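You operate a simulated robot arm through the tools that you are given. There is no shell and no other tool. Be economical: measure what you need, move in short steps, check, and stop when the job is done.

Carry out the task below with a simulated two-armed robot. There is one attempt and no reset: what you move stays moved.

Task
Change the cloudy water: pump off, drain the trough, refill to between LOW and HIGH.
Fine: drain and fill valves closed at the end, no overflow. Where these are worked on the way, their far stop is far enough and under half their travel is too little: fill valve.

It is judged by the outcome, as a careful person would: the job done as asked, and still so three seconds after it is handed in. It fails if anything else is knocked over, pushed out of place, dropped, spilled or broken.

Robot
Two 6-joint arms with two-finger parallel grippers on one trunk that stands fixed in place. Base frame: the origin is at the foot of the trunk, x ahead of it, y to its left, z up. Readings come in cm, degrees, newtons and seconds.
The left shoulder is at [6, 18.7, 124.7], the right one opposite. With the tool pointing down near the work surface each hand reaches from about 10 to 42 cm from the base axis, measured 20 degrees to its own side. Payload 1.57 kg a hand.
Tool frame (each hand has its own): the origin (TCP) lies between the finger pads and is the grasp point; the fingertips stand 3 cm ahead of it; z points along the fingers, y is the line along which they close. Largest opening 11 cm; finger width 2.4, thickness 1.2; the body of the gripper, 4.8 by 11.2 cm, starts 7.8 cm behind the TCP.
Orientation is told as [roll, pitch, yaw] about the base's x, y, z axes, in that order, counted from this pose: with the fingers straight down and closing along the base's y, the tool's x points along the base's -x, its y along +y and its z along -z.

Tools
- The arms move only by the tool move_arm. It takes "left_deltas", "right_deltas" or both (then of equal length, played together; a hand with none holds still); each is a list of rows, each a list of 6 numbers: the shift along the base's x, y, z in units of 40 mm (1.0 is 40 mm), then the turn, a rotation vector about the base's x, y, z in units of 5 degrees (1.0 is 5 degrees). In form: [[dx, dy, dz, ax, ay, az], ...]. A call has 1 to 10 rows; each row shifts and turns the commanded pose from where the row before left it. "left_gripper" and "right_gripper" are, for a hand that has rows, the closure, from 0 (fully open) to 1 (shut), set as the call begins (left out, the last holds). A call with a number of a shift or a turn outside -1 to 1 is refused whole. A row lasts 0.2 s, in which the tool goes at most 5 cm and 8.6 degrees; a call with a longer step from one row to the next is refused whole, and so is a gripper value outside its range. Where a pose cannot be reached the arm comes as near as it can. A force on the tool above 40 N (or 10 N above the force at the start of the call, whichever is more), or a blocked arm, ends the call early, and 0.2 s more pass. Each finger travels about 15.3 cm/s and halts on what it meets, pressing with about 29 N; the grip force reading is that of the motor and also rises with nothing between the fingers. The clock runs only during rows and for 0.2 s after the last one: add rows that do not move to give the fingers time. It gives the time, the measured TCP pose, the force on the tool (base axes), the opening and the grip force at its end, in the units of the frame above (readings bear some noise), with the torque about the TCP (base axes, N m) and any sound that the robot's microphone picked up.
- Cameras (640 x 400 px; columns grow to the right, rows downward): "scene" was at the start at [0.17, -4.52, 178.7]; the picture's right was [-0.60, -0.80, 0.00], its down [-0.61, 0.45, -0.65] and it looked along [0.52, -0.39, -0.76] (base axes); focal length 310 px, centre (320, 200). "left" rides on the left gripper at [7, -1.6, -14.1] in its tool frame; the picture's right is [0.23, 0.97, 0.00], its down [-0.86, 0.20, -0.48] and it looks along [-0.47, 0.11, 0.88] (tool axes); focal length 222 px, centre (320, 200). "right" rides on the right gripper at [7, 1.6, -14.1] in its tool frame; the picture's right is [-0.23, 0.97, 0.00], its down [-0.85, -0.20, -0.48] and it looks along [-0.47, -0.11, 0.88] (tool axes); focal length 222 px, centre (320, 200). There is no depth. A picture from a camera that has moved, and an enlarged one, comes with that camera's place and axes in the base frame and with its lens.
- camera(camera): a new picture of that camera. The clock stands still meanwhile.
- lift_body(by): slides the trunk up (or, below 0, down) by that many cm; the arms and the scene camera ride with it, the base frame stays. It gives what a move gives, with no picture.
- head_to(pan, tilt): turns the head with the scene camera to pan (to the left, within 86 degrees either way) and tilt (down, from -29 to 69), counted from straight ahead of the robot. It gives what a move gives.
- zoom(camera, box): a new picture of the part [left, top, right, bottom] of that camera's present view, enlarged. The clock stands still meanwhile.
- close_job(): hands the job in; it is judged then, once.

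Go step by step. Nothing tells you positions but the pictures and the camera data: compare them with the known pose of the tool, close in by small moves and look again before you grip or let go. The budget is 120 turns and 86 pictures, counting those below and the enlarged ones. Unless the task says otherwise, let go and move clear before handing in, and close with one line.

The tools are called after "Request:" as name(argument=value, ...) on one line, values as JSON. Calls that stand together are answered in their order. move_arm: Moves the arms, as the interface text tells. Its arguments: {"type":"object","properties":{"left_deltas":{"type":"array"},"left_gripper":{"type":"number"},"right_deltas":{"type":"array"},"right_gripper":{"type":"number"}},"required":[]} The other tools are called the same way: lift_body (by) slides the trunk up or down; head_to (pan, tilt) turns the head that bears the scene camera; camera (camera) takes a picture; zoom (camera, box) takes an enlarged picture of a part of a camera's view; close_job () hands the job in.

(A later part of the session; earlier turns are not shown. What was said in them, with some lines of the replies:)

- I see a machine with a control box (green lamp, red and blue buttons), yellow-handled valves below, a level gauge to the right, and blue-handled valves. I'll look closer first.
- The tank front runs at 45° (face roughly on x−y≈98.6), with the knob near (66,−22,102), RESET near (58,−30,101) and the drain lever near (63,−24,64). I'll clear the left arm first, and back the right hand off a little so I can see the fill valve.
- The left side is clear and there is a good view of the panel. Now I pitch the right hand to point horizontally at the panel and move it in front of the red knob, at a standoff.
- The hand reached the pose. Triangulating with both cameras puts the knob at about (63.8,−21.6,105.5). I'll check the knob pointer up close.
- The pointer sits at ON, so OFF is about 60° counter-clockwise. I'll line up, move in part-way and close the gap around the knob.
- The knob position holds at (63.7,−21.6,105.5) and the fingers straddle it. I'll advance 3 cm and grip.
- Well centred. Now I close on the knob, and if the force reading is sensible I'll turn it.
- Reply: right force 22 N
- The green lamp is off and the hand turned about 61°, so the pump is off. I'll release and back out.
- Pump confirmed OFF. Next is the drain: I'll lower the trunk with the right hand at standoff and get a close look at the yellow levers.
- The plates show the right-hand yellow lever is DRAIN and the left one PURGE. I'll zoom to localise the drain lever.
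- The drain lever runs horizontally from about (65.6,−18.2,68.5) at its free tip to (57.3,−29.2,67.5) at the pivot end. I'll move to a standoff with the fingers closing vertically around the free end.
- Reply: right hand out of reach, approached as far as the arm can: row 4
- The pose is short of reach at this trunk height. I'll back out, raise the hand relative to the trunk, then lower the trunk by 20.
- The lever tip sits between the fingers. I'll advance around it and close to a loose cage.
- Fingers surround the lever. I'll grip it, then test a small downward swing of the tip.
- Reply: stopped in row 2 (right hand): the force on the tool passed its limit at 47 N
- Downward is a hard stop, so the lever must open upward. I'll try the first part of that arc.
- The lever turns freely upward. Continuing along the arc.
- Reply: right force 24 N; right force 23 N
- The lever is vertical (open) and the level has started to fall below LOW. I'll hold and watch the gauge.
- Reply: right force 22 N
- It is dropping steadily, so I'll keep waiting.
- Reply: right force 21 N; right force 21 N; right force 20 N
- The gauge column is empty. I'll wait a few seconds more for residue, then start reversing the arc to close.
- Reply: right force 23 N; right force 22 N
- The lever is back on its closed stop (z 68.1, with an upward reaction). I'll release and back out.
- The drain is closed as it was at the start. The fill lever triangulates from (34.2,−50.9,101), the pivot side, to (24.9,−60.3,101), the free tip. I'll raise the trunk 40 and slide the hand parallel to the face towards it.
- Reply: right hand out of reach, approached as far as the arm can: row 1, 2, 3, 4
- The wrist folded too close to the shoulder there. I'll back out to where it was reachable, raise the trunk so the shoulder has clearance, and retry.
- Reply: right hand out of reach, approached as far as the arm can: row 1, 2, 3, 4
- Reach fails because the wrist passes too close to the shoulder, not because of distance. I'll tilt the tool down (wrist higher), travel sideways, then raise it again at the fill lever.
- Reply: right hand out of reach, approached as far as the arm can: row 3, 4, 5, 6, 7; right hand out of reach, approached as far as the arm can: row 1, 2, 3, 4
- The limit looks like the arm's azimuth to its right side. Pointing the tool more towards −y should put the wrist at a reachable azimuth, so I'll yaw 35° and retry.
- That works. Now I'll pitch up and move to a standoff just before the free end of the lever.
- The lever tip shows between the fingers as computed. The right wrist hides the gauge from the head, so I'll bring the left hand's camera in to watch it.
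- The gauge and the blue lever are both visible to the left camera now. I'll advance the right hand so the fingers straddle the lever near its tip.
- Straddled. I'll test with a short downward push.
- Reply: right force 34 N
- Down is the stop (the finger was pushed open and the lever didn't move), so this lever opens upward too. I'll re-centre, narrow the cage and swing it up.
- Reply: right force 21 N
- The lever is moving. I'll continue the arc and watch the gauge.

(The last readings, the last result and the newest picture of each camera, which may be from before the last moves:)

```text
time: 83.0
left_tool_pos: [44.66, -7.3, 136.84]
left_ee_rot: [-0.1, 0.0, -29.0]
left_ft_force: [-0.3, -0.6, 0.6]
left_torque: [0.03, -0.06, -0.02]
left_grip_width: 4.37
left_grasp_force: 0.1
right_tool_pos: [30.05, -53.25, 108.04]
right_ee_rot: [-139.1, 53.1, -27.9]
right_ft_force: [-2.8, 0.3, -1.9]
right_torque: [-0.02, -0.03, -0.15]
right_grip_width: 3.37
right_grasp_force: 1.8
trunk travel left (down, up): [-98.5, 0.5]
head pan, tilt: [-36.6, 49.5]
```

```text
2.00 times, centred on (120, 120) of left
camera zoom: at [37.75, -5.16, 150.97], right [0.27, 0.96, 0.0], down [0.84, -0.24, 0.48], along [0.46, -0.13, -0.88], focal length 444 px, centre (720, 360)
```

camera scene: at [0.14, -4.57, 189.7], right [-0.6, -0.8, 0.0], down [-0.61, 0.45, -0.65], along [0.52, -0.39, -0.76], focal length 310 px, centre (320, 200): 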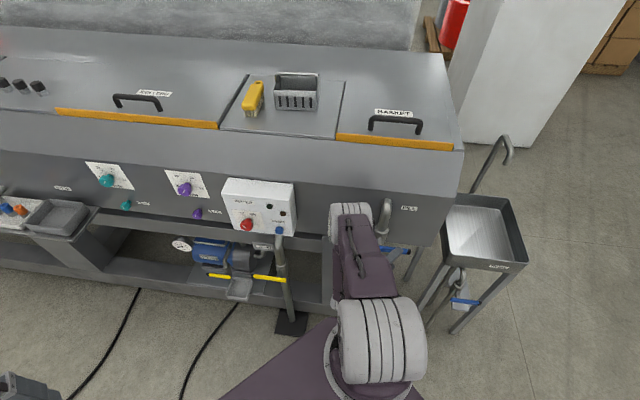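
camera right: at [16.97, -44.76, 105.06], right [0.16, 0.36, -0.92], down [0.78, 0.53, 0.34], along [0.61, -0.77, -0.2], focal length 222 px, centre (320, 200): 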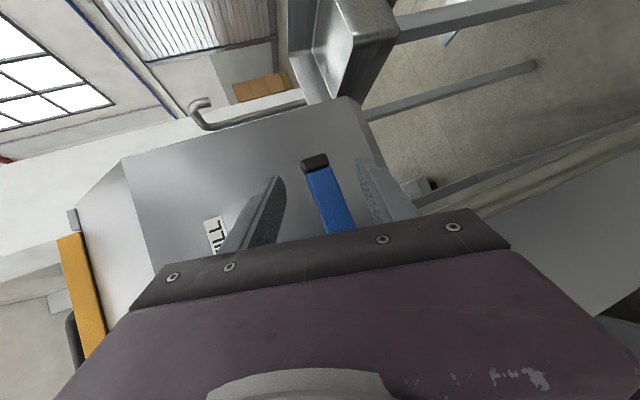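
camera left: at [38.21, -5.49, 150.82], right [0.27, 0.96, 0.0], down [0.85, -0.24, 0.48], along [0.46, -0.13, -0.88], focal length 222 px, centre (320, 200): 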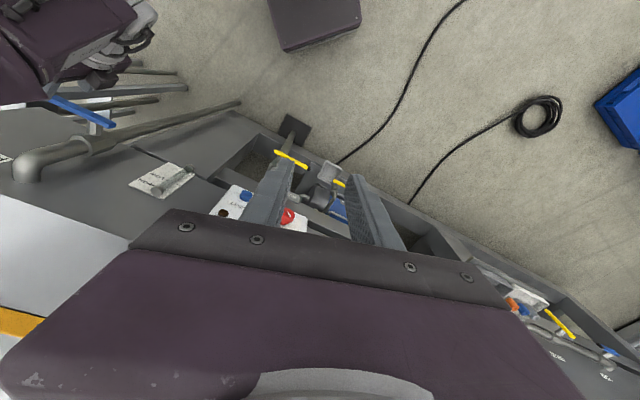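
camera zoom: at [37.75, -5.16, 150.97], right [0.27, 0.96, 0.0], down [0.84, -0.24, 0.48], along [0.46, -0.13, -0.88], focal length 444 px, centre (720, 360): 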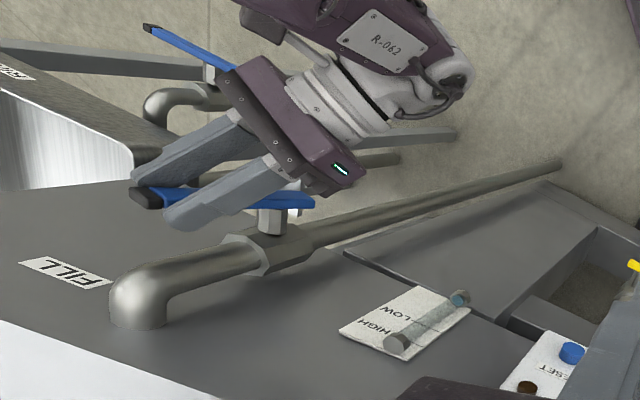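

Clear water is starting to show at the bottom of the gauge. I'll push on to the far stop.

Request:
move_arm(right_deltas=[[0.155, 0.155, 0.037, -0.99, 0.99, 0], [0.16, 0.16, 0.01, -0.99, 0.99, 0]])

Request:
zoom(camera="left", box=[0, 20, 240, 220])

```text
time: 83.6
left_tool_pos: [44.87, -7.32, 136.81]
left_ee_rot: [0.0, 0.1, -28.9]
left_ft_force: [-0.5, 0.2, -0.6]
left_torque: [0.0, -0.02, -0.01]
left_grip_width: 4.39
left_grasp_force: 0.1
right_tool_pos: [30.36, -50.86, 109.52]
right_ee_rot: [-162.8, 54.9, -47.2]
right_ft_force: [-0.7, -0.2, -0.5]
right_torque: [-0.02, -0.01, 0.0]
right_grip_width: 3.08
right_grasp_force: 0.1
right hand out of reach, approached as far as the arm can: row 1, 2
trunk travel left (down, up): [-98.5, 0.5]
head pan, tilt: [-36.6, 49.5]
```

```text
2.00 times, centred on (120, 120) of left
camera zoom: at [37.79, -5.13, 150.96], right [0.27, 0.96, 0.0], down [0.84, -0.24, 0.48], along [0.46, -0.13, -0.88], focal length 444 px, centre (720, 360)
```

zoom: 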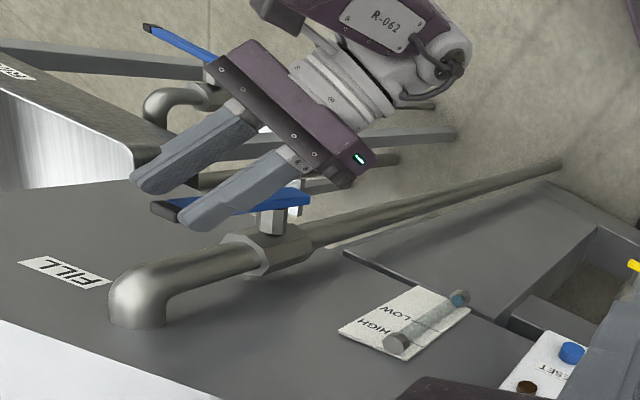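

The valve is open past half but the hand is at its reach limit here. While it fills, I'll back off and un-rotate the hand, ready to push the lever closed.

Request:
move_arm(right_deltas=[[-0.4, 0.5, 0.1, 0, 0, 0], [-0.3, 0.4, 0.2, 0.99, -0.99, 0], [0, 0, 0.2, 0.99, -0.99, 0], [0, 0, 0.2, 0.99, -0.99, 0], [0, 0, 0, 0.99, -0.99, 0]])

Request:
zoom(camera="left", box=[0, 20, 240, 220])

```text
time: 84.8
left_tool_pos: [44.88, -7.09, 136.83]
left_ee_rot: [0.1, 0.0, -28.9]
left_ft_force: [0.5, 0.2, -0.1]
left_torque: [-0.02, -0.04, 0.01]
left_grip_width: 4.41
left_grasp_force: 0.1
right_tool_pos: [29.31, -48.23, 108.33]
right_ee_rot: [-119.0, 47.0, -12.5]
right_ft_force: [-0.2, 0.4, 0.4]
right_torque: [0.01, -0.02, 0.01]
right_grip_width: 3.08
right_grasp_force: 0.0
right hand out of reach, approached as far as the arm can: row 1, 2, 3
trunk travel left (down, up): [-98.5, 0.5]
head pan, tilt: [-36.6, 49.5]
```

```text
2.00 times, centred on (120, 120) of left
camera zoom: at [37.86, -5.05, 150.94], right [0.27, 0.96, 0.0], down [0.84, -0.24, 0.48], along [0.46, -0.13, -0.88], focal length 444 px, centre (720, 360)
```

zoom: 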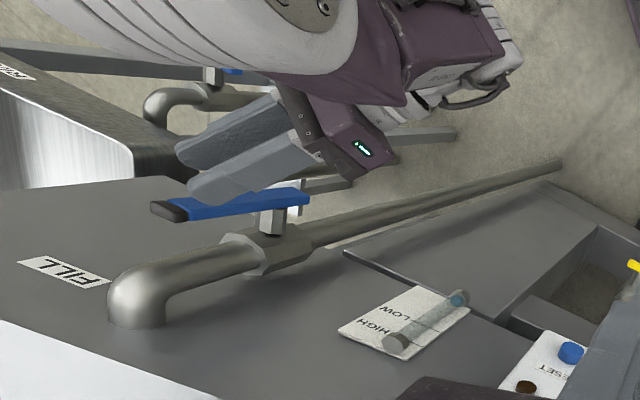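

The lever now points straight up (tip near (31.7,−53.3,110.8)), so it's fully open, and the level is rising slowly. I'll finish un-rotating, close the fingers and position them to the left of the raised lever.

Request:
move_arm(right_deltas=[[0.28, 0.12, 0, 0.99, -0.99, 0], [0.28, 0.12, 0, 0.99, -0.99, 0], [0.28, 0.12, 0, 0.99, -0.99, 0], [0.28, 0.06, 0, 0.99, -0.99, 0], [0.28, 0, 0, 0.99, -0.99, 0], [0.15, 0, 0, 0.99, -0.99, 0]], right_gripper=1)

Request:
zoom(camera="left", box=[0, 20, 240, 220])

Request:
zoom(camera="left", box=[120, 130, 220, 210])

```text
time: 86.2
left_tool_pos: [44.9, -7.23, 136.85]
left_ee_rot: [0.0, 0.0, -29.0]
left_ft_force: [1.0, -0.5, 0.2]
left_torque: [-0.02, 0.01, -0.02]
left_grip_width: 4.4
left_grasp_force: 0.1
right_tool_pos: [35.62, -46.42, 108.12]
right_ee_rot: [-82.8, 17.4, 8.0]
right_ft_force: [0.4, 0.4, 0.0]
right_torque: [-0.01, 0.03, -0.04]
right_grip_width: 0.02
right_grasp_force: 21.1
trunk travel left (down, up): [-98.5, 0.5]
head pan, tilt: [-36.6, 49.5]
```

```text
2.00 times, centred on (120, 120) of left
camera zoom: at [37.87, -5.12, 150.93], right [0.27, 0.96, 0.0], down [0.84, -0.24, 0.48], along [0.46, -0.13, -0.88], focal length 444 px, centre (720, 360)
```

zoom: 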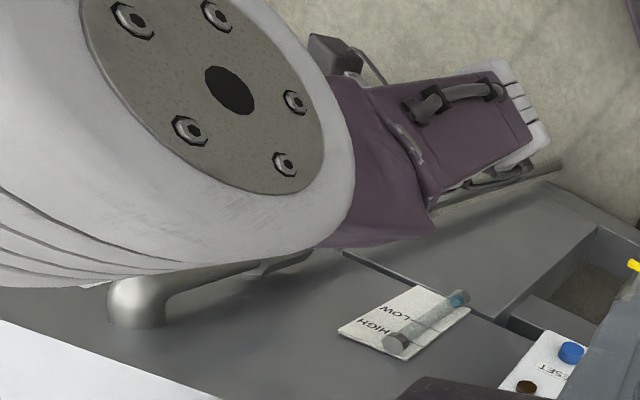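

```text
5.00 times, centred on (170, 170) of left
camera zoom: at [37.87, -5.12, 150.93], right [0.27, 0.96, 0.0], down [0.84, -0.24, 0.48], along [0.46, -0.13, -0.88], focal length 1111 px, centre (1070, 350)
```

zoom: 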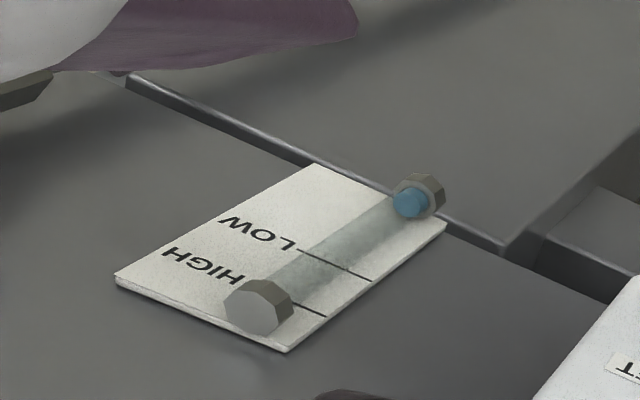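

The water is about a sixth of the way to LOW, so there is plenty of time. I'll check the right hand's position relative to the raised lever.

Request:
camera(camera="right")

Request:
zoom(camera="scene", box=[300, 160, 460, 280])

```text
24 pictures are left
camera right: at [27.01, -33.35, 110.46], right [-0.09, 0.11, -0.99], down [0.82, 0.57, -0.01], along [0.56, -0.81, -0.14], focal length 222 px, centre (320, 200)
```

right: 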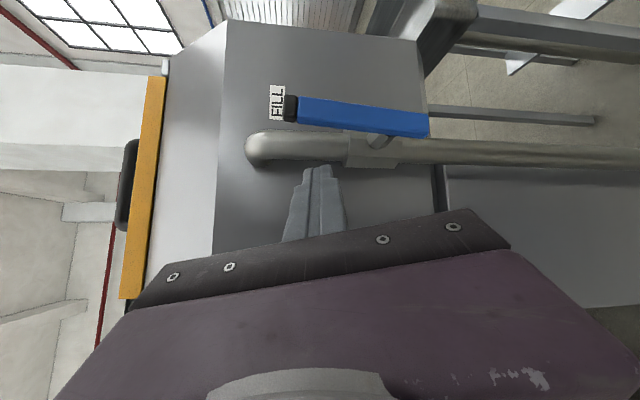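

```text
3.33 times, centred on (380, 220) of scene
camera zoom: at [0.16, -4.5, 189.69], right [-0.6, -0.8, 0.0], down [-0.61, 0.45, -0.65], along [0.52, -0.39, -0.76], focal length 1032 px, centre (120, 133)
```

zoom: 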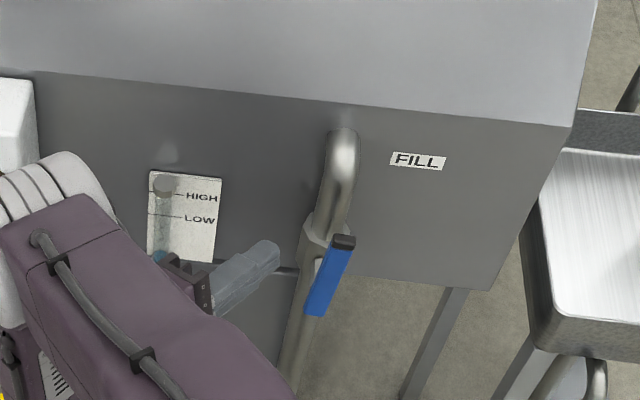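

The head camera now sees the gauge, the vertical lever and the fingers to its left. I'll edge in beside the lever and wait for the fill.

Request:
move_arm(right_deltas=[[0, -0.25, 0, 0, 0, 0], [0, -0.25, 0, 0, 0, 0], [0, 0, 0, 0, 0, 0], [0, 0, 0, 0, 0, 0], [0, 0, 0, 0, 0, 0], [0, 0, 0, 0, 0, 0], [0, 0, 0, 0, 0, 0], [0, 0, 0, 0, 0, 0], [0, 0, 0, 0, 0, 0], [0, 0, 0, 0, 0, 0]])

Request:
move_arm(right_deltas=[[0, 0, 0, 0, 0, 0], [0, 0, 0, 0, 0, 0], [0, 0, 0, 0, 0, 0], [0, 0, 0, 0, 0, 0], [0, 0, 0, 0, 0, 0], [0, 0, 0, 0, 0, 0], [0, 0, 0, 0, 0, 0], [0, 0, 0, 0, 0, 0], [0, 0, 0, 0, 0, 0], [0, 0, 0, 0, 0, 0]])

Request:
move_arm(right_deltas=[[0, 0, 0, 0, 0, 0], [0, 0, 0, 0, 0, 0], [0, 0, 0, 0, 0, 0], [0, 0, 0, 0, 0, 0], [0, 0, 0, 0, 0, 0], [0, 0, 0, 0, 0, 0], [0, 0, 0, 0, 0, 0], [0, 0, 0, 0, 0, 0], [0, 0, 0, 0, 0, 0], [0, 0, 0, 0, 0, 0]])

Request:
zoom(camera="scene", box=[300, 160, 460, 280])

Request:
zoom(camera="left", box=[120, 130, 220, 210])

```text
time: 88.4
left_tool_pos: [44.86, -7.27, 136.88]
left_ee_rot: [0.1, 0.0, -29.0]
left_ft_force: [-0.1, 0.0, -0.4]
left_torque: [-0.03, -0.01, -0.02]
left_grip_width: 4.38
left_grasp_force: 0.2
right_tool_pos: [35.72, -48.35, 108.11]
right_ee_rot: [-82.9, 17.5, 7.9]
right_ft_force: [-0.1, 0.0, 0.4]
right_torque: [0.01, -0.02, -0.01]
right_grip_width: 0.0
right_grasp_force: 21.5
trunk travel left (down, up): [-98.5, 0.5]
head pan, tilt: [-36.6, 49.5]
```

```text
time: 90.6
left_tool_pos: [44.89, -7.2, 136.87]
left_ee_rot: [0.0, -0.1, -29.0]
left_ft_force: [0.0, 0.1, 0.4]
left_torque: [0.0, -0.04, -0.02]
left_grip_width: 4.38
left_grasp_force: 0.1
right_tool_pos: [35.72, -48.48, 108.22]
right_ee_rot: [-82.8, 17.5, 8.0]
right_ft_force: [0.4, -0.4, -0.1]
right_torque: [-0.01, 0.0, 0.0]
right_grip_width: 0.0
right_grasp_force: 21.4
trunk travel left (down, up): [-98.5, 0.5]
head pan, tilt: [-36.6, 49.5]
```

```text
time: 92.8
left_tool_pos: [44.89, -7.26, 136.78]
left_ee_rot: [0.0, 0.0, -29.1]
left_ft_force: [-0.6, -0.2, -0.3]
left_torque: [-0.01, 0.0, -0.03]
left_grip_width: 4.4
left_grasp_force: 0.0
right_tool_pos: [35.62, -48.42, 108.14]
right_ee_rot: [-82.9, 17.4, 8.0]
right_ft_force: [1.3, 0.2, 1.0]
right_torque: [0.0, -0.03, -0.01]
right_grip_width: 0.03
right_grasp_force: 21.5
trunk travel left (down, up): [-98.5, 0.5]
head pan, tilt: [-36.6, 49.5]
```

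```text
3.33 times, centred on (380, 220) of scene
camera zoom: at [0.18, -4.52, 189.7], right [-0.6, -0.8, 0.0], down [-0.61, 0.45, -0.65], along [0.52, -0.39, -0.76], focal length 1032 px, centre (120, 133)
```

zoom: 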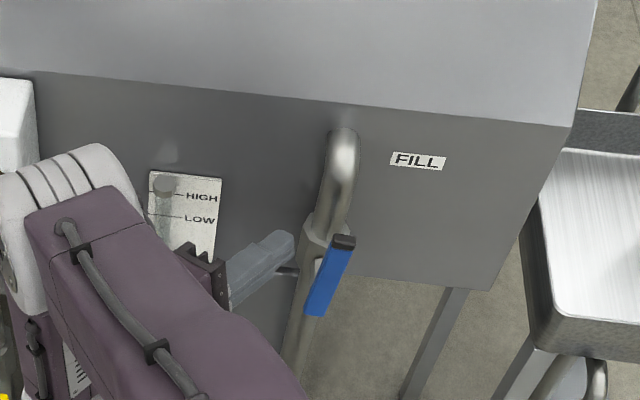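

```text
5.00 times, centred on (170, 170) of left
camera zoom: at [37.88, -5.13, 150.93], right [0.27, 0.96, 0.0], down [0.84, -0.24, 0.48], along [0.46, -0.13, -0.88], focal length 1111 px, centre (1070, 350)
```

zoom: 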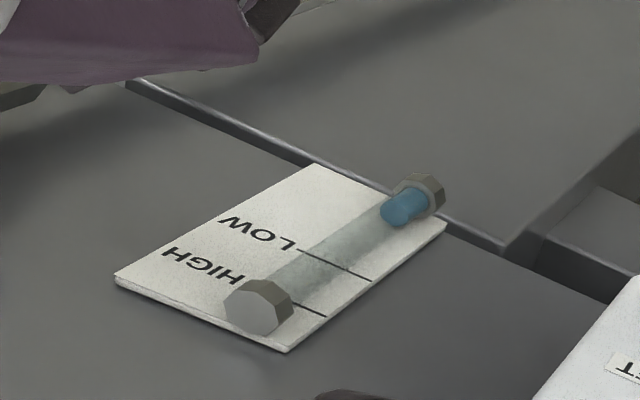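

It is filling at about 2.5 px/s in this view, so roughly 30 s more is needed to LOW. Waiting.

Request:
move_arm(right_deltas=[[0, 0, 0, 0, 0, 0], [0, 0, 0, 0, 0, 0], [0, 0, 0, 0, 0, 0], [0, 0, 0, 0, 0, 0], [0, 0, 0, 0, 0, 0], [0, 0, 0, 0, 0, 0], [0, 0, 0, 0, 0, 0], [0, 0, 0, 0, 0, 0], [0, 0, 0, 0, 0, 0], [0, 0, 0, 0, 0, 0]])

Request:
move_arm(right_deltas=[[0, 0, 0, 0, 0, 0], [0, 0, 0, 0, 0, 0], [0, 0, 0, 0, 0, 0], [0, 0, 0, 0, 0, 0], [0, 0, 0, 0, 0, 0], [0, 0, 0, 0, 0, 0], [0, 0, 0, 0, 0, 0], [0, 0, 0, 0, 0, 0], [0, 0, 0, 0, 0, 0], [0, 0, 0, 0, 0, 0]])

Request:
move_arm(right_deltas=[[0, 0, 0, 0, 0, 0], [0, 0, 0, 0, 0, 0], [0, 0, 0, 0, 0, 0], [0, 0, 0, 0, 0, 0], [0, 0, 0, 0, 0, 0], [0, 0, 0, 0, 0, 0], [0, 0, 0, 0, 0, 0], [0, 0, 0, 0, 0, 0], [0, 0, 0, 0, 0, 0], [0, 0, 0, 0, 0, 0]])

Request:
move_arm(right_deltas=[[0, 0, 0, 0, 0, 0], [0, 0, 0, 0, 0, 0], [0, 0, 0, 0, 0, 0], [0, 0, 0, 0, 0, 0], [0, 0, 0, 0, 0, 0], [0, 0, 0, 0, 0, 0], [0, 0, 0, 0, 0, 0], [0, 0, 0, 0, 0, 0], [0, 0, 0, 0, 0, 0], [0, 0, 0, 0, 0, 0]])

Request:
move_arm(right_deltas=[[0, 0, 0, 0, 0, 0], [0, 0, 0, 0, 0, 0], [0, 0, 0, 0, 0, 0], [0, 0, 0, 0, 0, 0], [0, 0, 0, 0, 0, 0], [0, 0, 0, 0, 0, 0], [0, 0, 0, 0, 0, 0], [0, 0, 0, 0, 0, 0], [0, 0, 0, 0, 0, 0], [0, 0, 0, 0, 0, 0]])

Request:
zoom(camera="left", box=[120, 130, 220, 210])

```text
time: 95.0
left_tool_pos: [44.76, -7.22, 136.85]
left_ee_rot: [0.0, 0.0, -29.0]
left_ft_force: [0.4, -1.6, -0.2]
left_torque: [-0.03, -0.02, -0.03]
left_grip_width: 4.39
left_grasp_force: 0.1
right_tool_pos: [35.71, -48.29, 108.17]
right_ee_rot: [-82.8, 17.4, 7.9]
right_ft_force: [-0.8, 0.0, 0.2]
right_torque: [-0.02, 0.01, -0.03]
right_grip_width: 0.0
right_grasp_force: 21.5
trunk travel left (down, up): [-98.5, 0.5]
head pan, tilt: [-36.6, 49.5]
```

```text
time: 97.2
left_tool_pos: [44.9, -7.2, 136.65]
left_ee_rot: [0.0, 0.0, -29.0]
left_ft_force: [0.0, -0.5, 0.0]
left_torque: [-0.02, 0.03, 0.01]
left_grip_width: 4.4
left_grasp_force: 0.1
right_tool_pos: [35.53, -48.52, 108.25]
right_ee_rot: [-82.8, 17.4, 8.0]
right_ft_force: [-0.1, -0.5, -0.5]
right_torque: [-0.02, -0.01, -0.02]
right_grip_width: 0.0
right_grasp_force: 21.1
trunk travel left (down, up): [-98.5, 0.5]
head pan, tilt: [-36.6, 49.5]
```

```text
time: 99.4
left_tool_pos: [44.94, -7.24, 136.83]
left_ee_rot: [0.0, 0.0, -29.0]
left_ft_force: [0.3, 0.9, -0.2]
left_torque: [-0.01, 0.01, -0.07]
left_grip_width: 4.4
left_grasp_force: 0.1
right_tool_pos: [35.66, -48.42, 108.27]
right_ee_rot: [-83.0, 17.4, 7.9]
right_ft_force: [0.3, -0.1, 0.0]
right_torque: [-0.01, 0.04, 0.0]
right_grip_width: 0.0
right_grasp_force: 21.2
trunk travel left (down, up): [-98.5, 0.5]
head pan, tilt: [-36.6, 49.5]
```

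```text
time: 101.6
left_tool_pos: [44.91, -7.29, 136.84]
left_ee_rot: [0.0, 0.0, -29.1]
left_ft_force: [-0.5, 0.5, 0.0]
left_torque: [0.0, 0.01, -0.02]
left_grip_width: 4.38
left_grasp_force: 0.0
right_tool_pos: [35.65, -48.31, 108.24]
right_ee_rot: [-82.9, 17.4, 8.0]
right_ft_force: [-0.5, 0.4, 0.1]
right_torque: [-0.01, -0.02, 0.0]
right_grip_width: 0.02
right_grasp_force: 21.2
trunk travel left (down, up): [-98.5, 0.5]
head pan, tilt: [-36.6, 49.5]
```

```text
time: 103.8
left_tool_pos: [44.73, -7.24, 136.82]
left_ee_rot: [0.1, 0.0, -29.0]
left_ft_force: [0.1, 0.5, -0.3]
left_torque: [0.02, -0.01, 0.01]
left_grip_width: 4.39
left_grasp_force: 0.2
right_tool_pos: [35.62, -48.33, 108.25]
right_ee_rot: [-82.8, 17.3, 8.0]
right_ft_force: [-0.2, -0.5, 0.3]
right_torque: [-0.03, 0.0, -0.03]
right_grip_width: 0.0
right_grasp_force: 21.8
trunk travel left (down, up): [-98.5, 0.5]
head pan, tilt: [-36.6, 49.5]
```

```text
5.00 times, centred on (170, 170) of left
camera zoom: at [37.88, -5.13, 150.93], right [0.27, 0.96, 0.0], down [0.84, -0.24, 0.48], along [0.46, -0.13, -0.88], focal length 1111 px, centre (1070, 350)
```

zoom: 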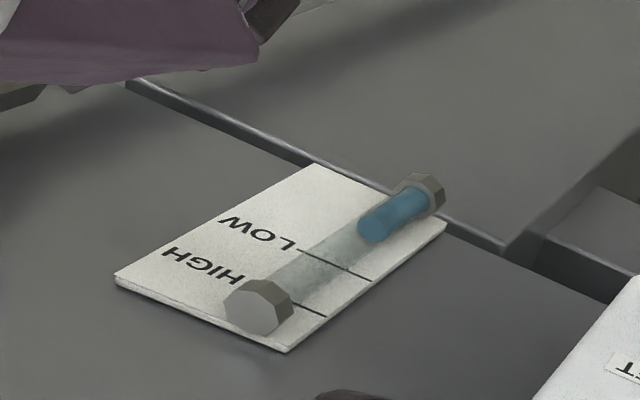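

The water is just over half-way to LOW and about 25 s from mid-range. Waiting about 18 s more before checking.

Request:
move_arm(right_deltas=[[0, 0, 0, 0, 0, 0], [0, 0, 0, 0, 0, 0], [0, 0, 0, 0, 0, 0], [0, 0, 0, 0, 0, 0], [0, 0, 0, 0, 0, 0], [0, 0, 0, 0, 0, 0], [0, 0, 0, 0, 0, 0], [0, 0, 0, 0, 0, 0], [0, 0, 0, 0, 0, 0], [0, 0, 0, 0, 0, 0]])

Request:
move_arm(right_deltas=[[0, 0, 0, 0, 0, 0], [0, 0, 0, 0, 0, 0], [0, 0, 0, 0, 0, 0], [0, 0, 0, 0, 0, 0], [0, 0, 0, 0, 0, 0], [0, 0, 0, 0, 0, 0], [0, 0, 0, 0, 0, 0], [0, 0, 0, 0, 0, 0], [0, 0, 0, 0, 0, 0], [0, 0, 0, 0, 0, 0]])

Request:
move_arm(right_deltas=[[0, 0, 0, 0, 0, 0], [0, 0, 0, 0, 0, 0], [0, 0, 0, 0, 0, 0], [0, 0, 0, 0, 0, 0], [0, 0, 0, 0, 0, 0], [0, 0, 0, 0, 0, 0], [0, 0, 0, 0, 0, 0], [0, 0, 0, 0, 0, 0], [0, 0, 0, 0, 0, 0], [0, 0, 0, 0, 0, 0]])

Request:
move_arm(right_deltas=[[0, 0, 0, 0, 0, 0], [0, 0, 0, 0, 0, 0], [0, 0, 0, 0, 0, 0], [0, 0, 0, 0, 0, 0], [0, 0, 0, 0, 0, 0], [0, 0, 0, 0, 0, 0], [0, 0, 0, 0, 0, 0], [0, 0, 0, 0, 0, 0], [0, 0, 0, 0, 0, 0], [0, 0, 0, 0, 0, 0]])

Request:
move_arm(right_deltas=[[0, 0, 0, 0, 0, 0], [0, 0, 0, 0, 0, 0], [0, 0, 0, 0, 0, 0], [0, 0, 0, 0, 0, 0], [0, 0, 0, 0, 0, 0], [0, 0, 0, 0, 0, 0], [0, 0, 0, 0, 0, 0], [0, 0, 0, 0, 0, 0], [0, 0, 0, 0, 0, 0], [0, 0, 0, 0, 0, 0]])

Request:
move_arm(right_deltas=[[0, 0, 0, 0, 0, 0], [0, 0, 0, 0, 0, 0], [0, 0, 0, 0, 0, 0], [0, 0, 0, 0, 0, 0], [0, 0, 0, 0, 0, 0], [0, 0, 0, 0, 0, 0], [0, 0, 0, 0, 0, 0], [0, 0, 0, 0, 0, 0], [0, 0, 0, 0, 0, 0], [0, 0, 0, 0, 0, 0]])

Request:
move_arm(right_deltas=[[0, 0, 0, 0, 0, 0], [0, 0, 0, 0, 0, 0], [0, 0, 0, 0, 0, 0], [0, 0, 0, 0, 0, 0], [0, 0, 0, 0, 0, 0], [0, 0, 0, 0, 0, 0], [0, 0, 0, 0, 0, 0], [0, 0, 0, 0, 0, 0], [0, 0, 0, 0, 0, 0], [0, 0, 0, 0, 0, 0]])

Request:
move_arm(right_deltas=[[0, 0, 0, 0, 0, 0], [0, 0, 0, 0, 0, 0], [0, 0, 0, 0, 0, 0], [0, 0, 0, 0, 0, 0], [0, 0, 0, 0, 0, 0], [0, 0, 0, 0, 0, 0], [0, 0, 0, 0, 0, 0], [0, 0, 0, 0, 0, 0], [0, 0, 0, 0, 0, 0], [0, 0, 0, 0, 0, 0]])

Request:
zoom(camera="left", box=[120, 130, 220, 210])

Request:
zoom(camera="scene", box=[310, 190, 370, 240])

```text
time: 106.0
left_tool_pos: [44.93, -7.23, 136.9]
left_ee_rot: [0.0, 0.1, -29.0]
left_ft_force: [-0.4, 0.8, 0.3]
left_torque: [-0.03, 0.02, -0.01]
left_grip_width: 4.38
left_grasp_force: 0.0
right_tool_pos: [35.64, -48.32, 108.24]
right_ee_rot: [-82.8, 17.5, 8.0]
right_ft_force: [-0.3, 0.0, -0.2]
right_torque: [-0.02, 0.0, 0.0]
right_grip_width: 0.0
right_grasp_force: 21.6
trunk travel left (down, up): [-98.5, 0.5]
head pan, tilt: [-36.6, 49.5]
```

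```text
time: 108.2
left_tool_pos: [44.8, -7.22, 136.88]
left_ee_rot: [0.0, -0.1, -28.9]
left_ft_force: [0.0, -0.7, 0.0]
left_torque: [0.01, 0.02, -0.01]
left_grip_width: 4.37
left_grasp_force: 0.0
right_tool_pos: [35.65, -48.51, 108.12]
right_ee_rot: [-83.0, 17.5, 8.1]
right_ft_force: [0.0, -0.1, 0.1]
right_torque: [0.01, -0.01, 0.0]
right_grip_width: 0.0
right_grasp_force: 21.7
trunk travel left (down, up): [-98.5, 0.5]
head pan, tilt: [-36.6, 49.5]
```

```text
time: 110.4
left_tool_pos: [44.85, -7.26, 136.8]
left_ee_rot: [0.0, 0.0, -28.9]
left_ft_force: [-0.8, 0.3, 0.8]
left_torque: [-0.02, 0.0, 0.02]
left_grip_width: 4.4
left_grasp_force: 0.0
right_tool_pos: [35.69, -48.43, 108.29]
right_ee_rot: [-82.8, 17.5, 8.0]
right_ft_force: [-0.5, 0.0, -0.5]
right_torque: [0.03, 0.0, 0.03]
right_grip_width: 0.0
right_grasp_force: 21.3
trunk travel left (down, up): [-98.5, 0.5]
head pan, tilt: [-36.6, 49.5]
```

```text
time: 112.6
left_tool_pos: [44.97, -7.25, 136.83]
left_ee_rot: [0.0, 0.0, -29.0]
left_ft_force: [0.4, -0.2, -0.3]
left_torque: [-0.01, 0.05, 0.01]
left_grip_width: 4.38
left_grasp_force: 0.1
right_tool_pos: [35.69, -48.41, 108.18]
right_ee_rot: [-82.9, 17.4, 8.1]
right_ft_force: [0.5, 0.1, 0.5]
right_torque: [0.03, -0.01, -0.03]
right_grip_width: 0.0
right_grasp_force: 21.3
trunk travel left (down, up): [-98.5, 0.5]
head pan, tilt: [-36.6, 49.5]
```

```text
time: 114.8
left_tool_pos: [44.7, -7.32, 136.89]
left_ee_rot: [0.0, 0.0, -28.9]
left_ft_force: [-0.4, 0.0, -0.7]
left_torque: [0.0, -0.01, -0.01]
left_grip_width: 4.42
left_grasp_force: 0.0
right_tool_pos: [35.58, -48.39, 108.27]
right_ee_rot: [-82.8, 17.4, 8.0]
right_ft_force: [0.7, 0.4, 0.6]
right_torque: [0.03, -0.03, 0.0]
right_grip_width: 0.0
right_grasp_force: 20.6
trunk travel left (down, up): [-98.5, 0.5]
head pan, tilt: [-36.6, 49.5]
```

```text
time: 117.0
left_tool_pos: [44.91, -7.28, 136.69]
left_ee_rot: [0.0, 0.0, -29.0]
left_ft_force: [0.9, 0.3, 0.4]
left_torque: [-0.02, 0.02, 0.01]
left_grip_width: 4.38
left_grasp_force: 0.0
right_tool_pos: [35.66, -48.31, 108.2]
right_ee_rot: [-82.8, 17.4, 8.0]
right_ft_force: [0.4, -0.7, 0.9]
right_torque: [-0.01, 0.0, -0.01]
right_grip_width: 0.0
right_grasp_force: 20.7
trunk travel left (down, up): [-98.5, 0.5]
head pan, tilt: [-36.6, 49.5]
```

```text
time: 119.2
left_tool_pos: [44.88, -7.2, 136.8]
left_ee_rot: [0.0, 0.0, -29.0]
left_ft_force: [-0.1, 0.6, -0.2]
left_torque: [-0.02, -0.05, 0.01]
left_grip_width: 4.41
left_grasp_force: 0.0
right_tool_pos: [35.68, -48.41, 108.22]
right_ee_rot: [-82.9, 17.4, 8.0]
right_ft_force: [0.3, 0.1, 0.2]
right_torque: [-0.01, 0.02, -0.01]
right_grip_width: 0.01
right_grasp_force: 21.5
trunk travel left (down, up): [-98.5, 0.5]
head pan, tilt: [-36.6, 49.5]
```

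```text
time: 121.4
left_tool_pos: [44.73, -7.22, 136.84]
left_ee_rot: [0.1, 0.0, -29.0]
left_ft_force: [0.2, -0.1, -0.2]
left_torque: [0.01, 0.0, 0.03]
left_grip_width: 4.41
left_grasp_force: 0.0
right_tool_pos: [35.56, -48.34, 108.08]
right_ee_rot: [-83.0, 17.4, 8.0]
right_ft_force: [-0.1, 0.7, 0.4]
right_torque: [0.01, 0.02, 0.01]
right_grip_width: 0.0
right_grasp_force: 21.6
trunk travel left (down, up): [-98.5, 0.5]
head pan, tilt: [-36.6, 49.5]
```

```text
5.00 times, centred on (170, 170) of left
camera zoom: at [37.88, -5.13, 150.93], right [0.27, 0.96, 0.0], down [0.84, -0.24, 0.48], along [0.46, -0.13, -0.88], focal length 1111 px, centre (1070, 350)
```

zoom: 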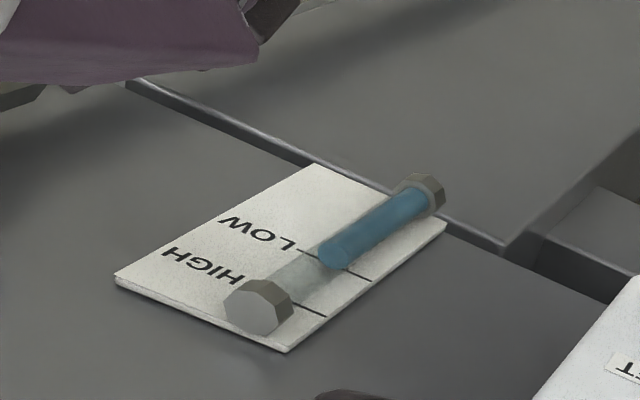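

```text
8.00 times, centred on (340, 215) of scene
camera zoom: at [0.18, -4.52, 189.7], right [-0.6, -0.8, 0.0], down [-0.61, 0.45, -0.65], along [0.52, -0.39, -0.76], focal length 2478 px, centre (160, 80)
```

zoom: 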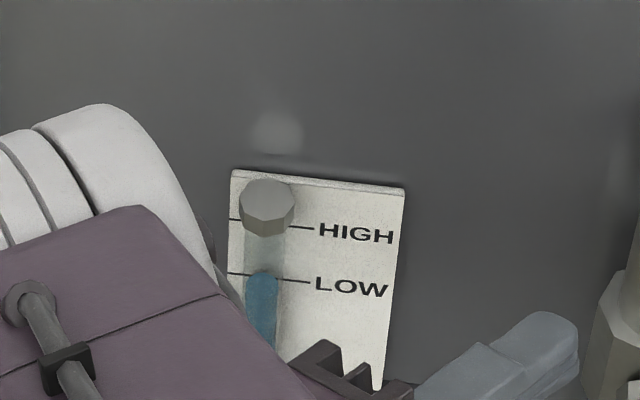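

The level is at or just above LOW in true terms (the steep view lowers its appearance). I'll start closing now by pushing the lever over to the right.

Request:
move_arm(right_deltas=[[-0.3, -0.3, 0.125, 0, 0, 0], [-0.239, -0.239, 0.04, 0, 0, 0], [-0.239, -0.239, 0.04, 0, 0, 0], [-0.23, -0.23, -0.075, 0, 0, 0], [-0.23, -0.23, -0.075, 0, 0, 0], [-0.203, -0.203, -0.19, 0, 0, 0], [-0.203, -0.203, -0.19, 0, 0, 0]])

Request:
zoom(camera="scene", box=[300, 160, 460, 280])

```text
time: 123.0
left_tool_pos: [44.84, -7.37, 136.72]
left_ee_rot: [0.0, 0.1, -29.1]
left_ft_force: [-0.2, -0.6, -0.3]
left_torque: [0.0, -0.02, 0.02]
left_grip_width: 4.39
left_grasp_force: 0.2
right_tool_pos: [29.13, -55.25, 106.88]
right_ee_rot: [-82.8, 17.4, 8.1]
right_ft_force: [0.4, 1.0, 0.7]
right_torque: [0.01, -0.01, 0.01]
right_grip_width: 0.0
right_grasp_force: 21.7
trunk travel left (down, up): [-98.5, 0.5]
head pan, tilt: [-36.6, 49.5]
```

```text
3.33 times, centred on (380, 220) of scene
camera zoom: at [0.15, -4.53, 189.7], right [-0.6, -0.8, 0.0], down [-0.61, 0.45, -0.65], along [0.52, -0.39, -0.76], focal length 1032 px, centre (120, 133)
```

zoom: 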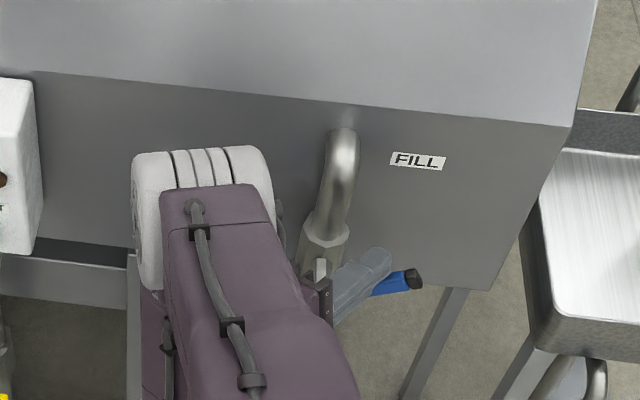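

The lever is most of the way down. I'll finish pushing it onto the closed stop.

Request:
move_arm(right_deltas=[[-0.141, -0.141, -0.275, 0, 0, 0], [-0.12, -0.12, -0.3, 0, 0, 0], [-0.05, -0.05, -0.325, 0, 0, 0], [0, 0, -0.2, 0, 0, 0], [0, 0, -0.15, 0, 0, 0], [0, 0, -0.15, 0, 0, 0]])

Request:
zoom(camera="scene", box=[300, 160, 460, 280])

Request:
zoom(camera="left", box=[0, 20, 240, 220])

```text
time: 124.1
left_tool_pos: [44.59, -6.64, 136.83]
left_ee_rot: [-0.1, -0.2, -29.1]
left_ft_force: [-0.1, -0.6, -0.3]
left_torque: [0.02, 0.0, 0.01]
left_grip_width: 4.41
left_grasp_force: 0.0
right_tool_pos: [27.93, -56.34, 103.52]
right_ee_rot: [-84.7, 16.8, 7.4]
right_ft_force: [-5.2, 10.6, 19.0]
right_torque: [-0.08, -0.08, 0.02]
right_grip_width: 0.02
right_grasp_force: 21.4
trunk travel left (down, up): [-98.5, 0.5]
head pan, tilt: [-36.6, 49.5]
stopped in row 5 (right hand): the force on the tool passed its limit at 44 N (the readings are from after the stop); the commanded pose is now the measured one
```

```text
3.33 times, centred on (380, 220) of scene
camera zoom: at [-0.2, -3.78, 189.71], right [-0.6, -0.8, 0.0], down [-0.61, 0.45, -0.65], along [0.52, -0.39, -0.76], focal length 1032 px, centre (120, 133)
```

zoom: 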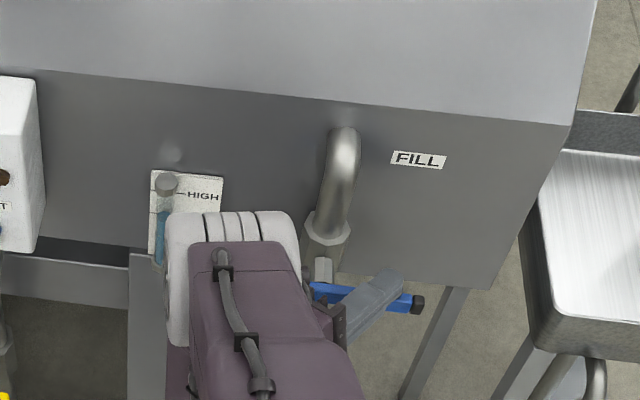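

```text
2.00 times, centred on (120, 120) of left
camera zoom: at [37.6, -4.54, 151.04], right [0.27, 0.96, 0.0], down [0.84, -0.24, 0.48], along [0.46, -0.13, -0.88], focal length 444 px, centre (720, 360)
```

zoom: 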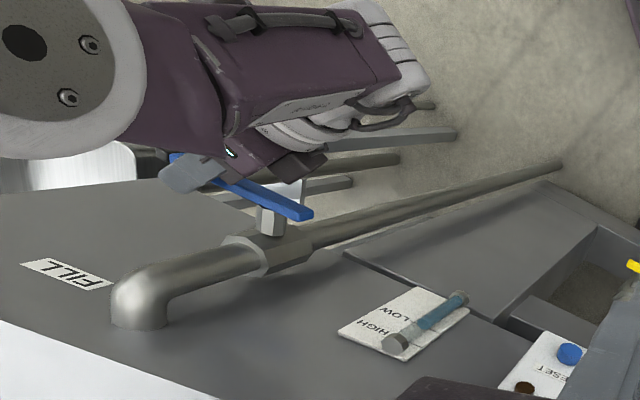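

The lever hit its closed stop at 44 N. I'll lift off and back the hand away to check the lever and level.

Request:
move_arm(right_deltas=[[0, 0, 0.4, 0, 0, 0], [-0.2, 0.4, 0.3, 0, 0, 0], [-0.1, 0.7, 0, 0, 0, 0], [0, 0.7, 0, 0, 0, 0], [0.3, 0.6, 0, 0, 0, 0], [0.3, 0.6, 0.3, 0, 0, 0], [0.3, 0.6, 0.3, 0, 0, 0]])

Request:
zoom(camera="left", box=[0, 20, 240, 220])

Request:
zoom(camera="scene", box=[300, 160, 460, 280])

```text
time: 125.7
left_tool_pos: [44.88, -7.08, 136.79]
left_ee_rot: [0.1, 0.0, -28.9]
left_ft_force: [0.4, -0.8, -0.2]
left_torque: [-0.03, 0.03, 0.01]
left_grip_width: 4.39
left_grasp_force: 0.1
right_tool_pos: [30.41, -42.24, 108.4]
right_ee_rot: [-84.1, 16.9, 7.6]
right_ft_force: [-0.5, -0.1, 0.5]
right_torque: [0.04, -0.03, -0.01]
right_grip_width: 0.04
right_grasp_force: 21.2
trunk travel left (down, up): [-98.5, 0.5]
head pan, tilt: [-36.6, 49.5]
```

```text
2.00 times, centred on (120, 120) of left
camera zoom: at [37.92, -5.01, 150.93], right [0.27, 0.96, 0.0], down [0.84, -0.24, 0.48], along [0.46, -0.13, -0.88], focal length 444 px, centre (720, 360)
```

zoom: 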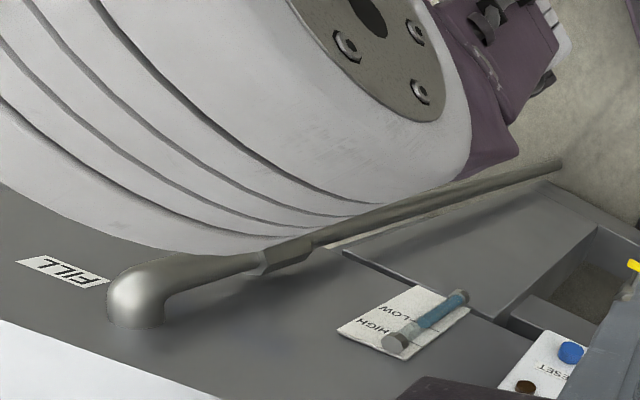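

```text
3.33 times, centred on (380, 220) of scene
camera zoom: at [0.22, -4.36, 189.7], right [-0.6, -0.8, 0.0], down [-0.61, 0.45, -0.65], along [0.52, -0.39, -0.76], focal length 1032 px, centre (120, 133)
```

zoom: 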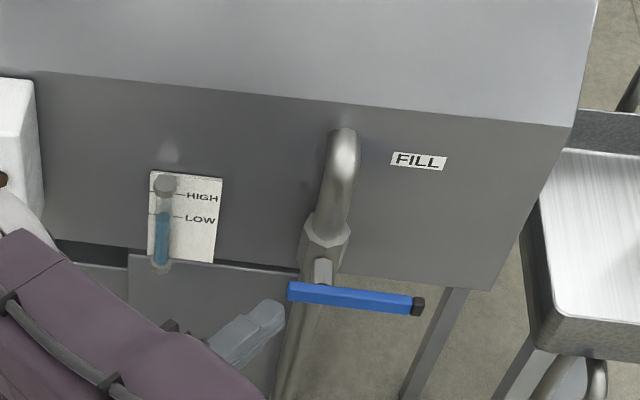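

The fill lever is back at its closed position. I'll verify the level from a flatter angle with the right hand camera.

Request:
camera(camera="right")

Request:
zoom(camera="scene", box=[320, 195, 370, 235])

```text
12 pictures are left
camera right: at [21.84, -29.04, 110.36], right [-0.08, 0.09, -0.99], down [0.82, 0.57, -0.01], along [0.56, -0.82, -0.12], focal length 222 px, centre (320, 200)
```

right: 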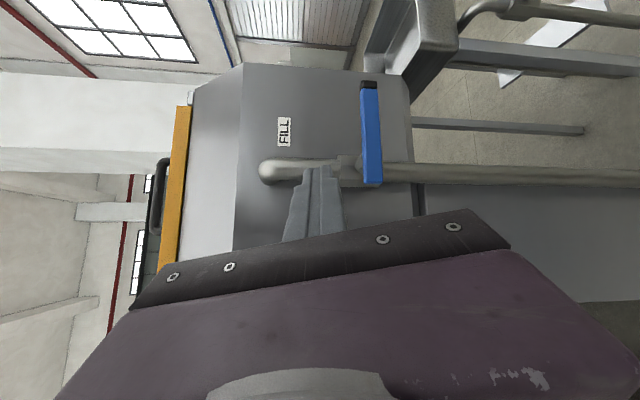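

```text
10.00 times, centred on (345, 215) of scene
camera zoom: at [0.22, -4.36, 189.7], right [-0.6, -0.8, 0.0], down [-0.61, 0.45, -0.65], along [0.52, -0.39, -0.76], focal length 3097 px, centre (70, 50)
```

zoom: 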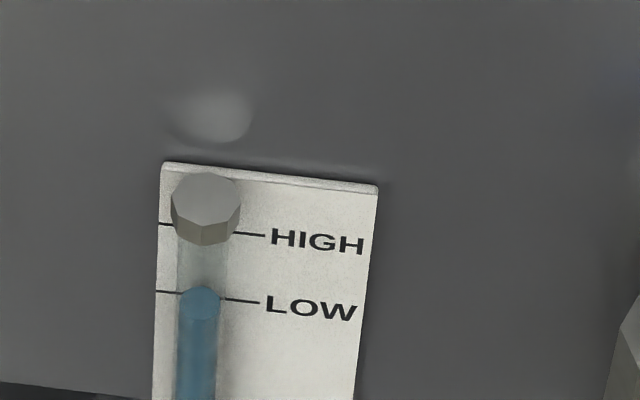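

From above, the surface appears at LOW, but the tube stands off the plate so the true level is higher. I'll lower the head to get a flatter view to confirm.

Request:
lift_body(by=-45)

Request:
camera(camera="scene")

```text
refused: -45 is not a number from -40 to 40
```

```text
10 pictures are left
camera scene: at [0.22, -4.36, 189.7], right [-0.6, -0.8, 0.0], down [-0.61, 0.45, -0.65], along [0.52, -0.39, -0.76], focal length 310 px, centre (320, 200)
```

scene: 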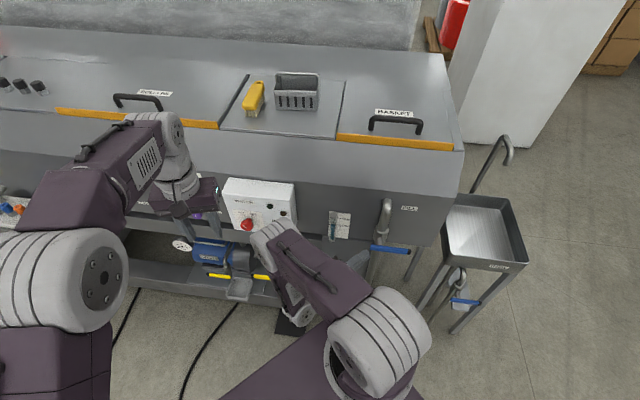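

Request:
lift_body(by=-40)

Request:
lift_body(by=-15)

Request:
zoom(camera="scene", box=[280, 30, 520, 180])

```text
time: 129.5
left_tool_pos: [44.76, -7.3, 96.7]
left_ee_rot: [0.0, 0.0, -28.9]
left_ft_force: [-0.2, -0.4, 0.8]
left_torque: [0.01, 0.01, 0.02]
left_grip_width: 4.41
left_grasp_force: 0.0
right_tool_pos: [30.33, -42.33, 68.43]
right_ee_rot: [-84.1, 16.9, 7.6]
right_ft_force: [0.2, 1.0, -0.8]
right_torque: [-0.02, -0.02, -0.02]
right_grip_width: 0.0
right_grasp_force: 21.5
trunk travel left (down, up): [-58.5, 40.5]
head pan, tilt: [-36.6, 49.5]
```

```text
time: 131.2
left_tool_pos: [44.8, -7.3, 81.82]
left_ee_rot: [0.0, -0.1, -29.0]
left_ft_force: [0.8, -0.3, 0.5]
left_torque: [-0.05, 0.0, 0.01]
left_grip_width: 4.39
left_grasp_force: 0.1
right_tool_pos: [30.54, -42.3, 53.51]
right_ee_rot: [-84.1, 16.8, 7.7]
right_ft_force: [-0.3, 0.5, 0.8]
right_torque: [0.01, -0.02, -0.02]
right_grip_width: 0.0
right_grasp_force: 21.7
trunk travel left (down, up): [-43.5, 55.5]
head pan, tilt: [-36.6, 49.5]
```

```text
2.67 times, centred on (400, 105) of scene
camera zoom: at [0.15, -4.51, 134.7], right [-0.6, -0.8, 0.0], down [-0.61, 0.45, -0.65], along [0.52, -0.39, -0.76], focal length 826 px, centre (107, 453)
```

zoom: 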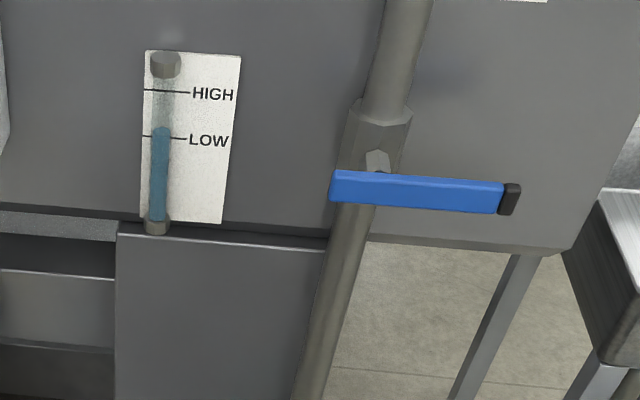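

Request:
zoom(camera="scene", box=[325, 40, 375, 120])

Request:
zoom(camera="scene", box=[140, 0, 320, 230])

```text
5.00 times, centred on (350, 80) of scene
camera zoom: at [0.15, -4.51, 134.7], right [-0.6, -0.8, 0.0], down [-0.61, 0.45, -0.65], along [0.52, -0.39, -0.76], focal length 1548 px, centre (170, 800)
```

zoom: 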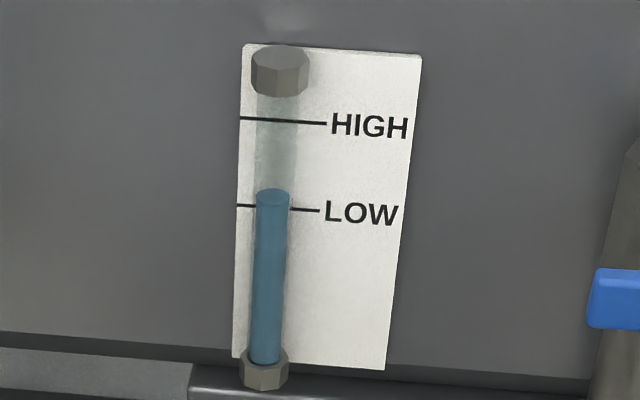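

```text
1.74 times, centred on (230, 115) of scene
camera zoom: at [0.15, -4.51, 134.7], right [-0.6, -0.8, 0.0], down [-0.61, 0.45, -0.65], along [0.52, -0.39, -0.76], focal length 539 px, centre (476, 348)
```

zoom: 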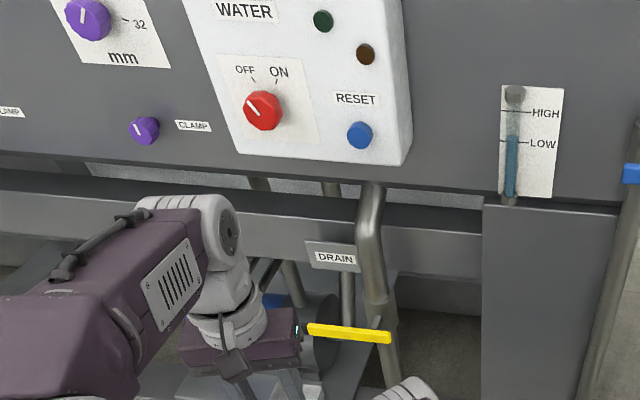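

The surface sits clearly above LOW and below HIGH, about 30% of the way up once parallax is allowed for. The pump knob is at OFF, the drain and fill levers are back on their closed stops, and both hands are clear, so I'm handing in.

Request:
close_job()

```text
The job is handed in.
```

The job is handed in: the pump is off, the cloudy water is drained, and the trough is refilled with clear water to between LOW and HIGH, with the drain and fill valves closed and no overflow seen.
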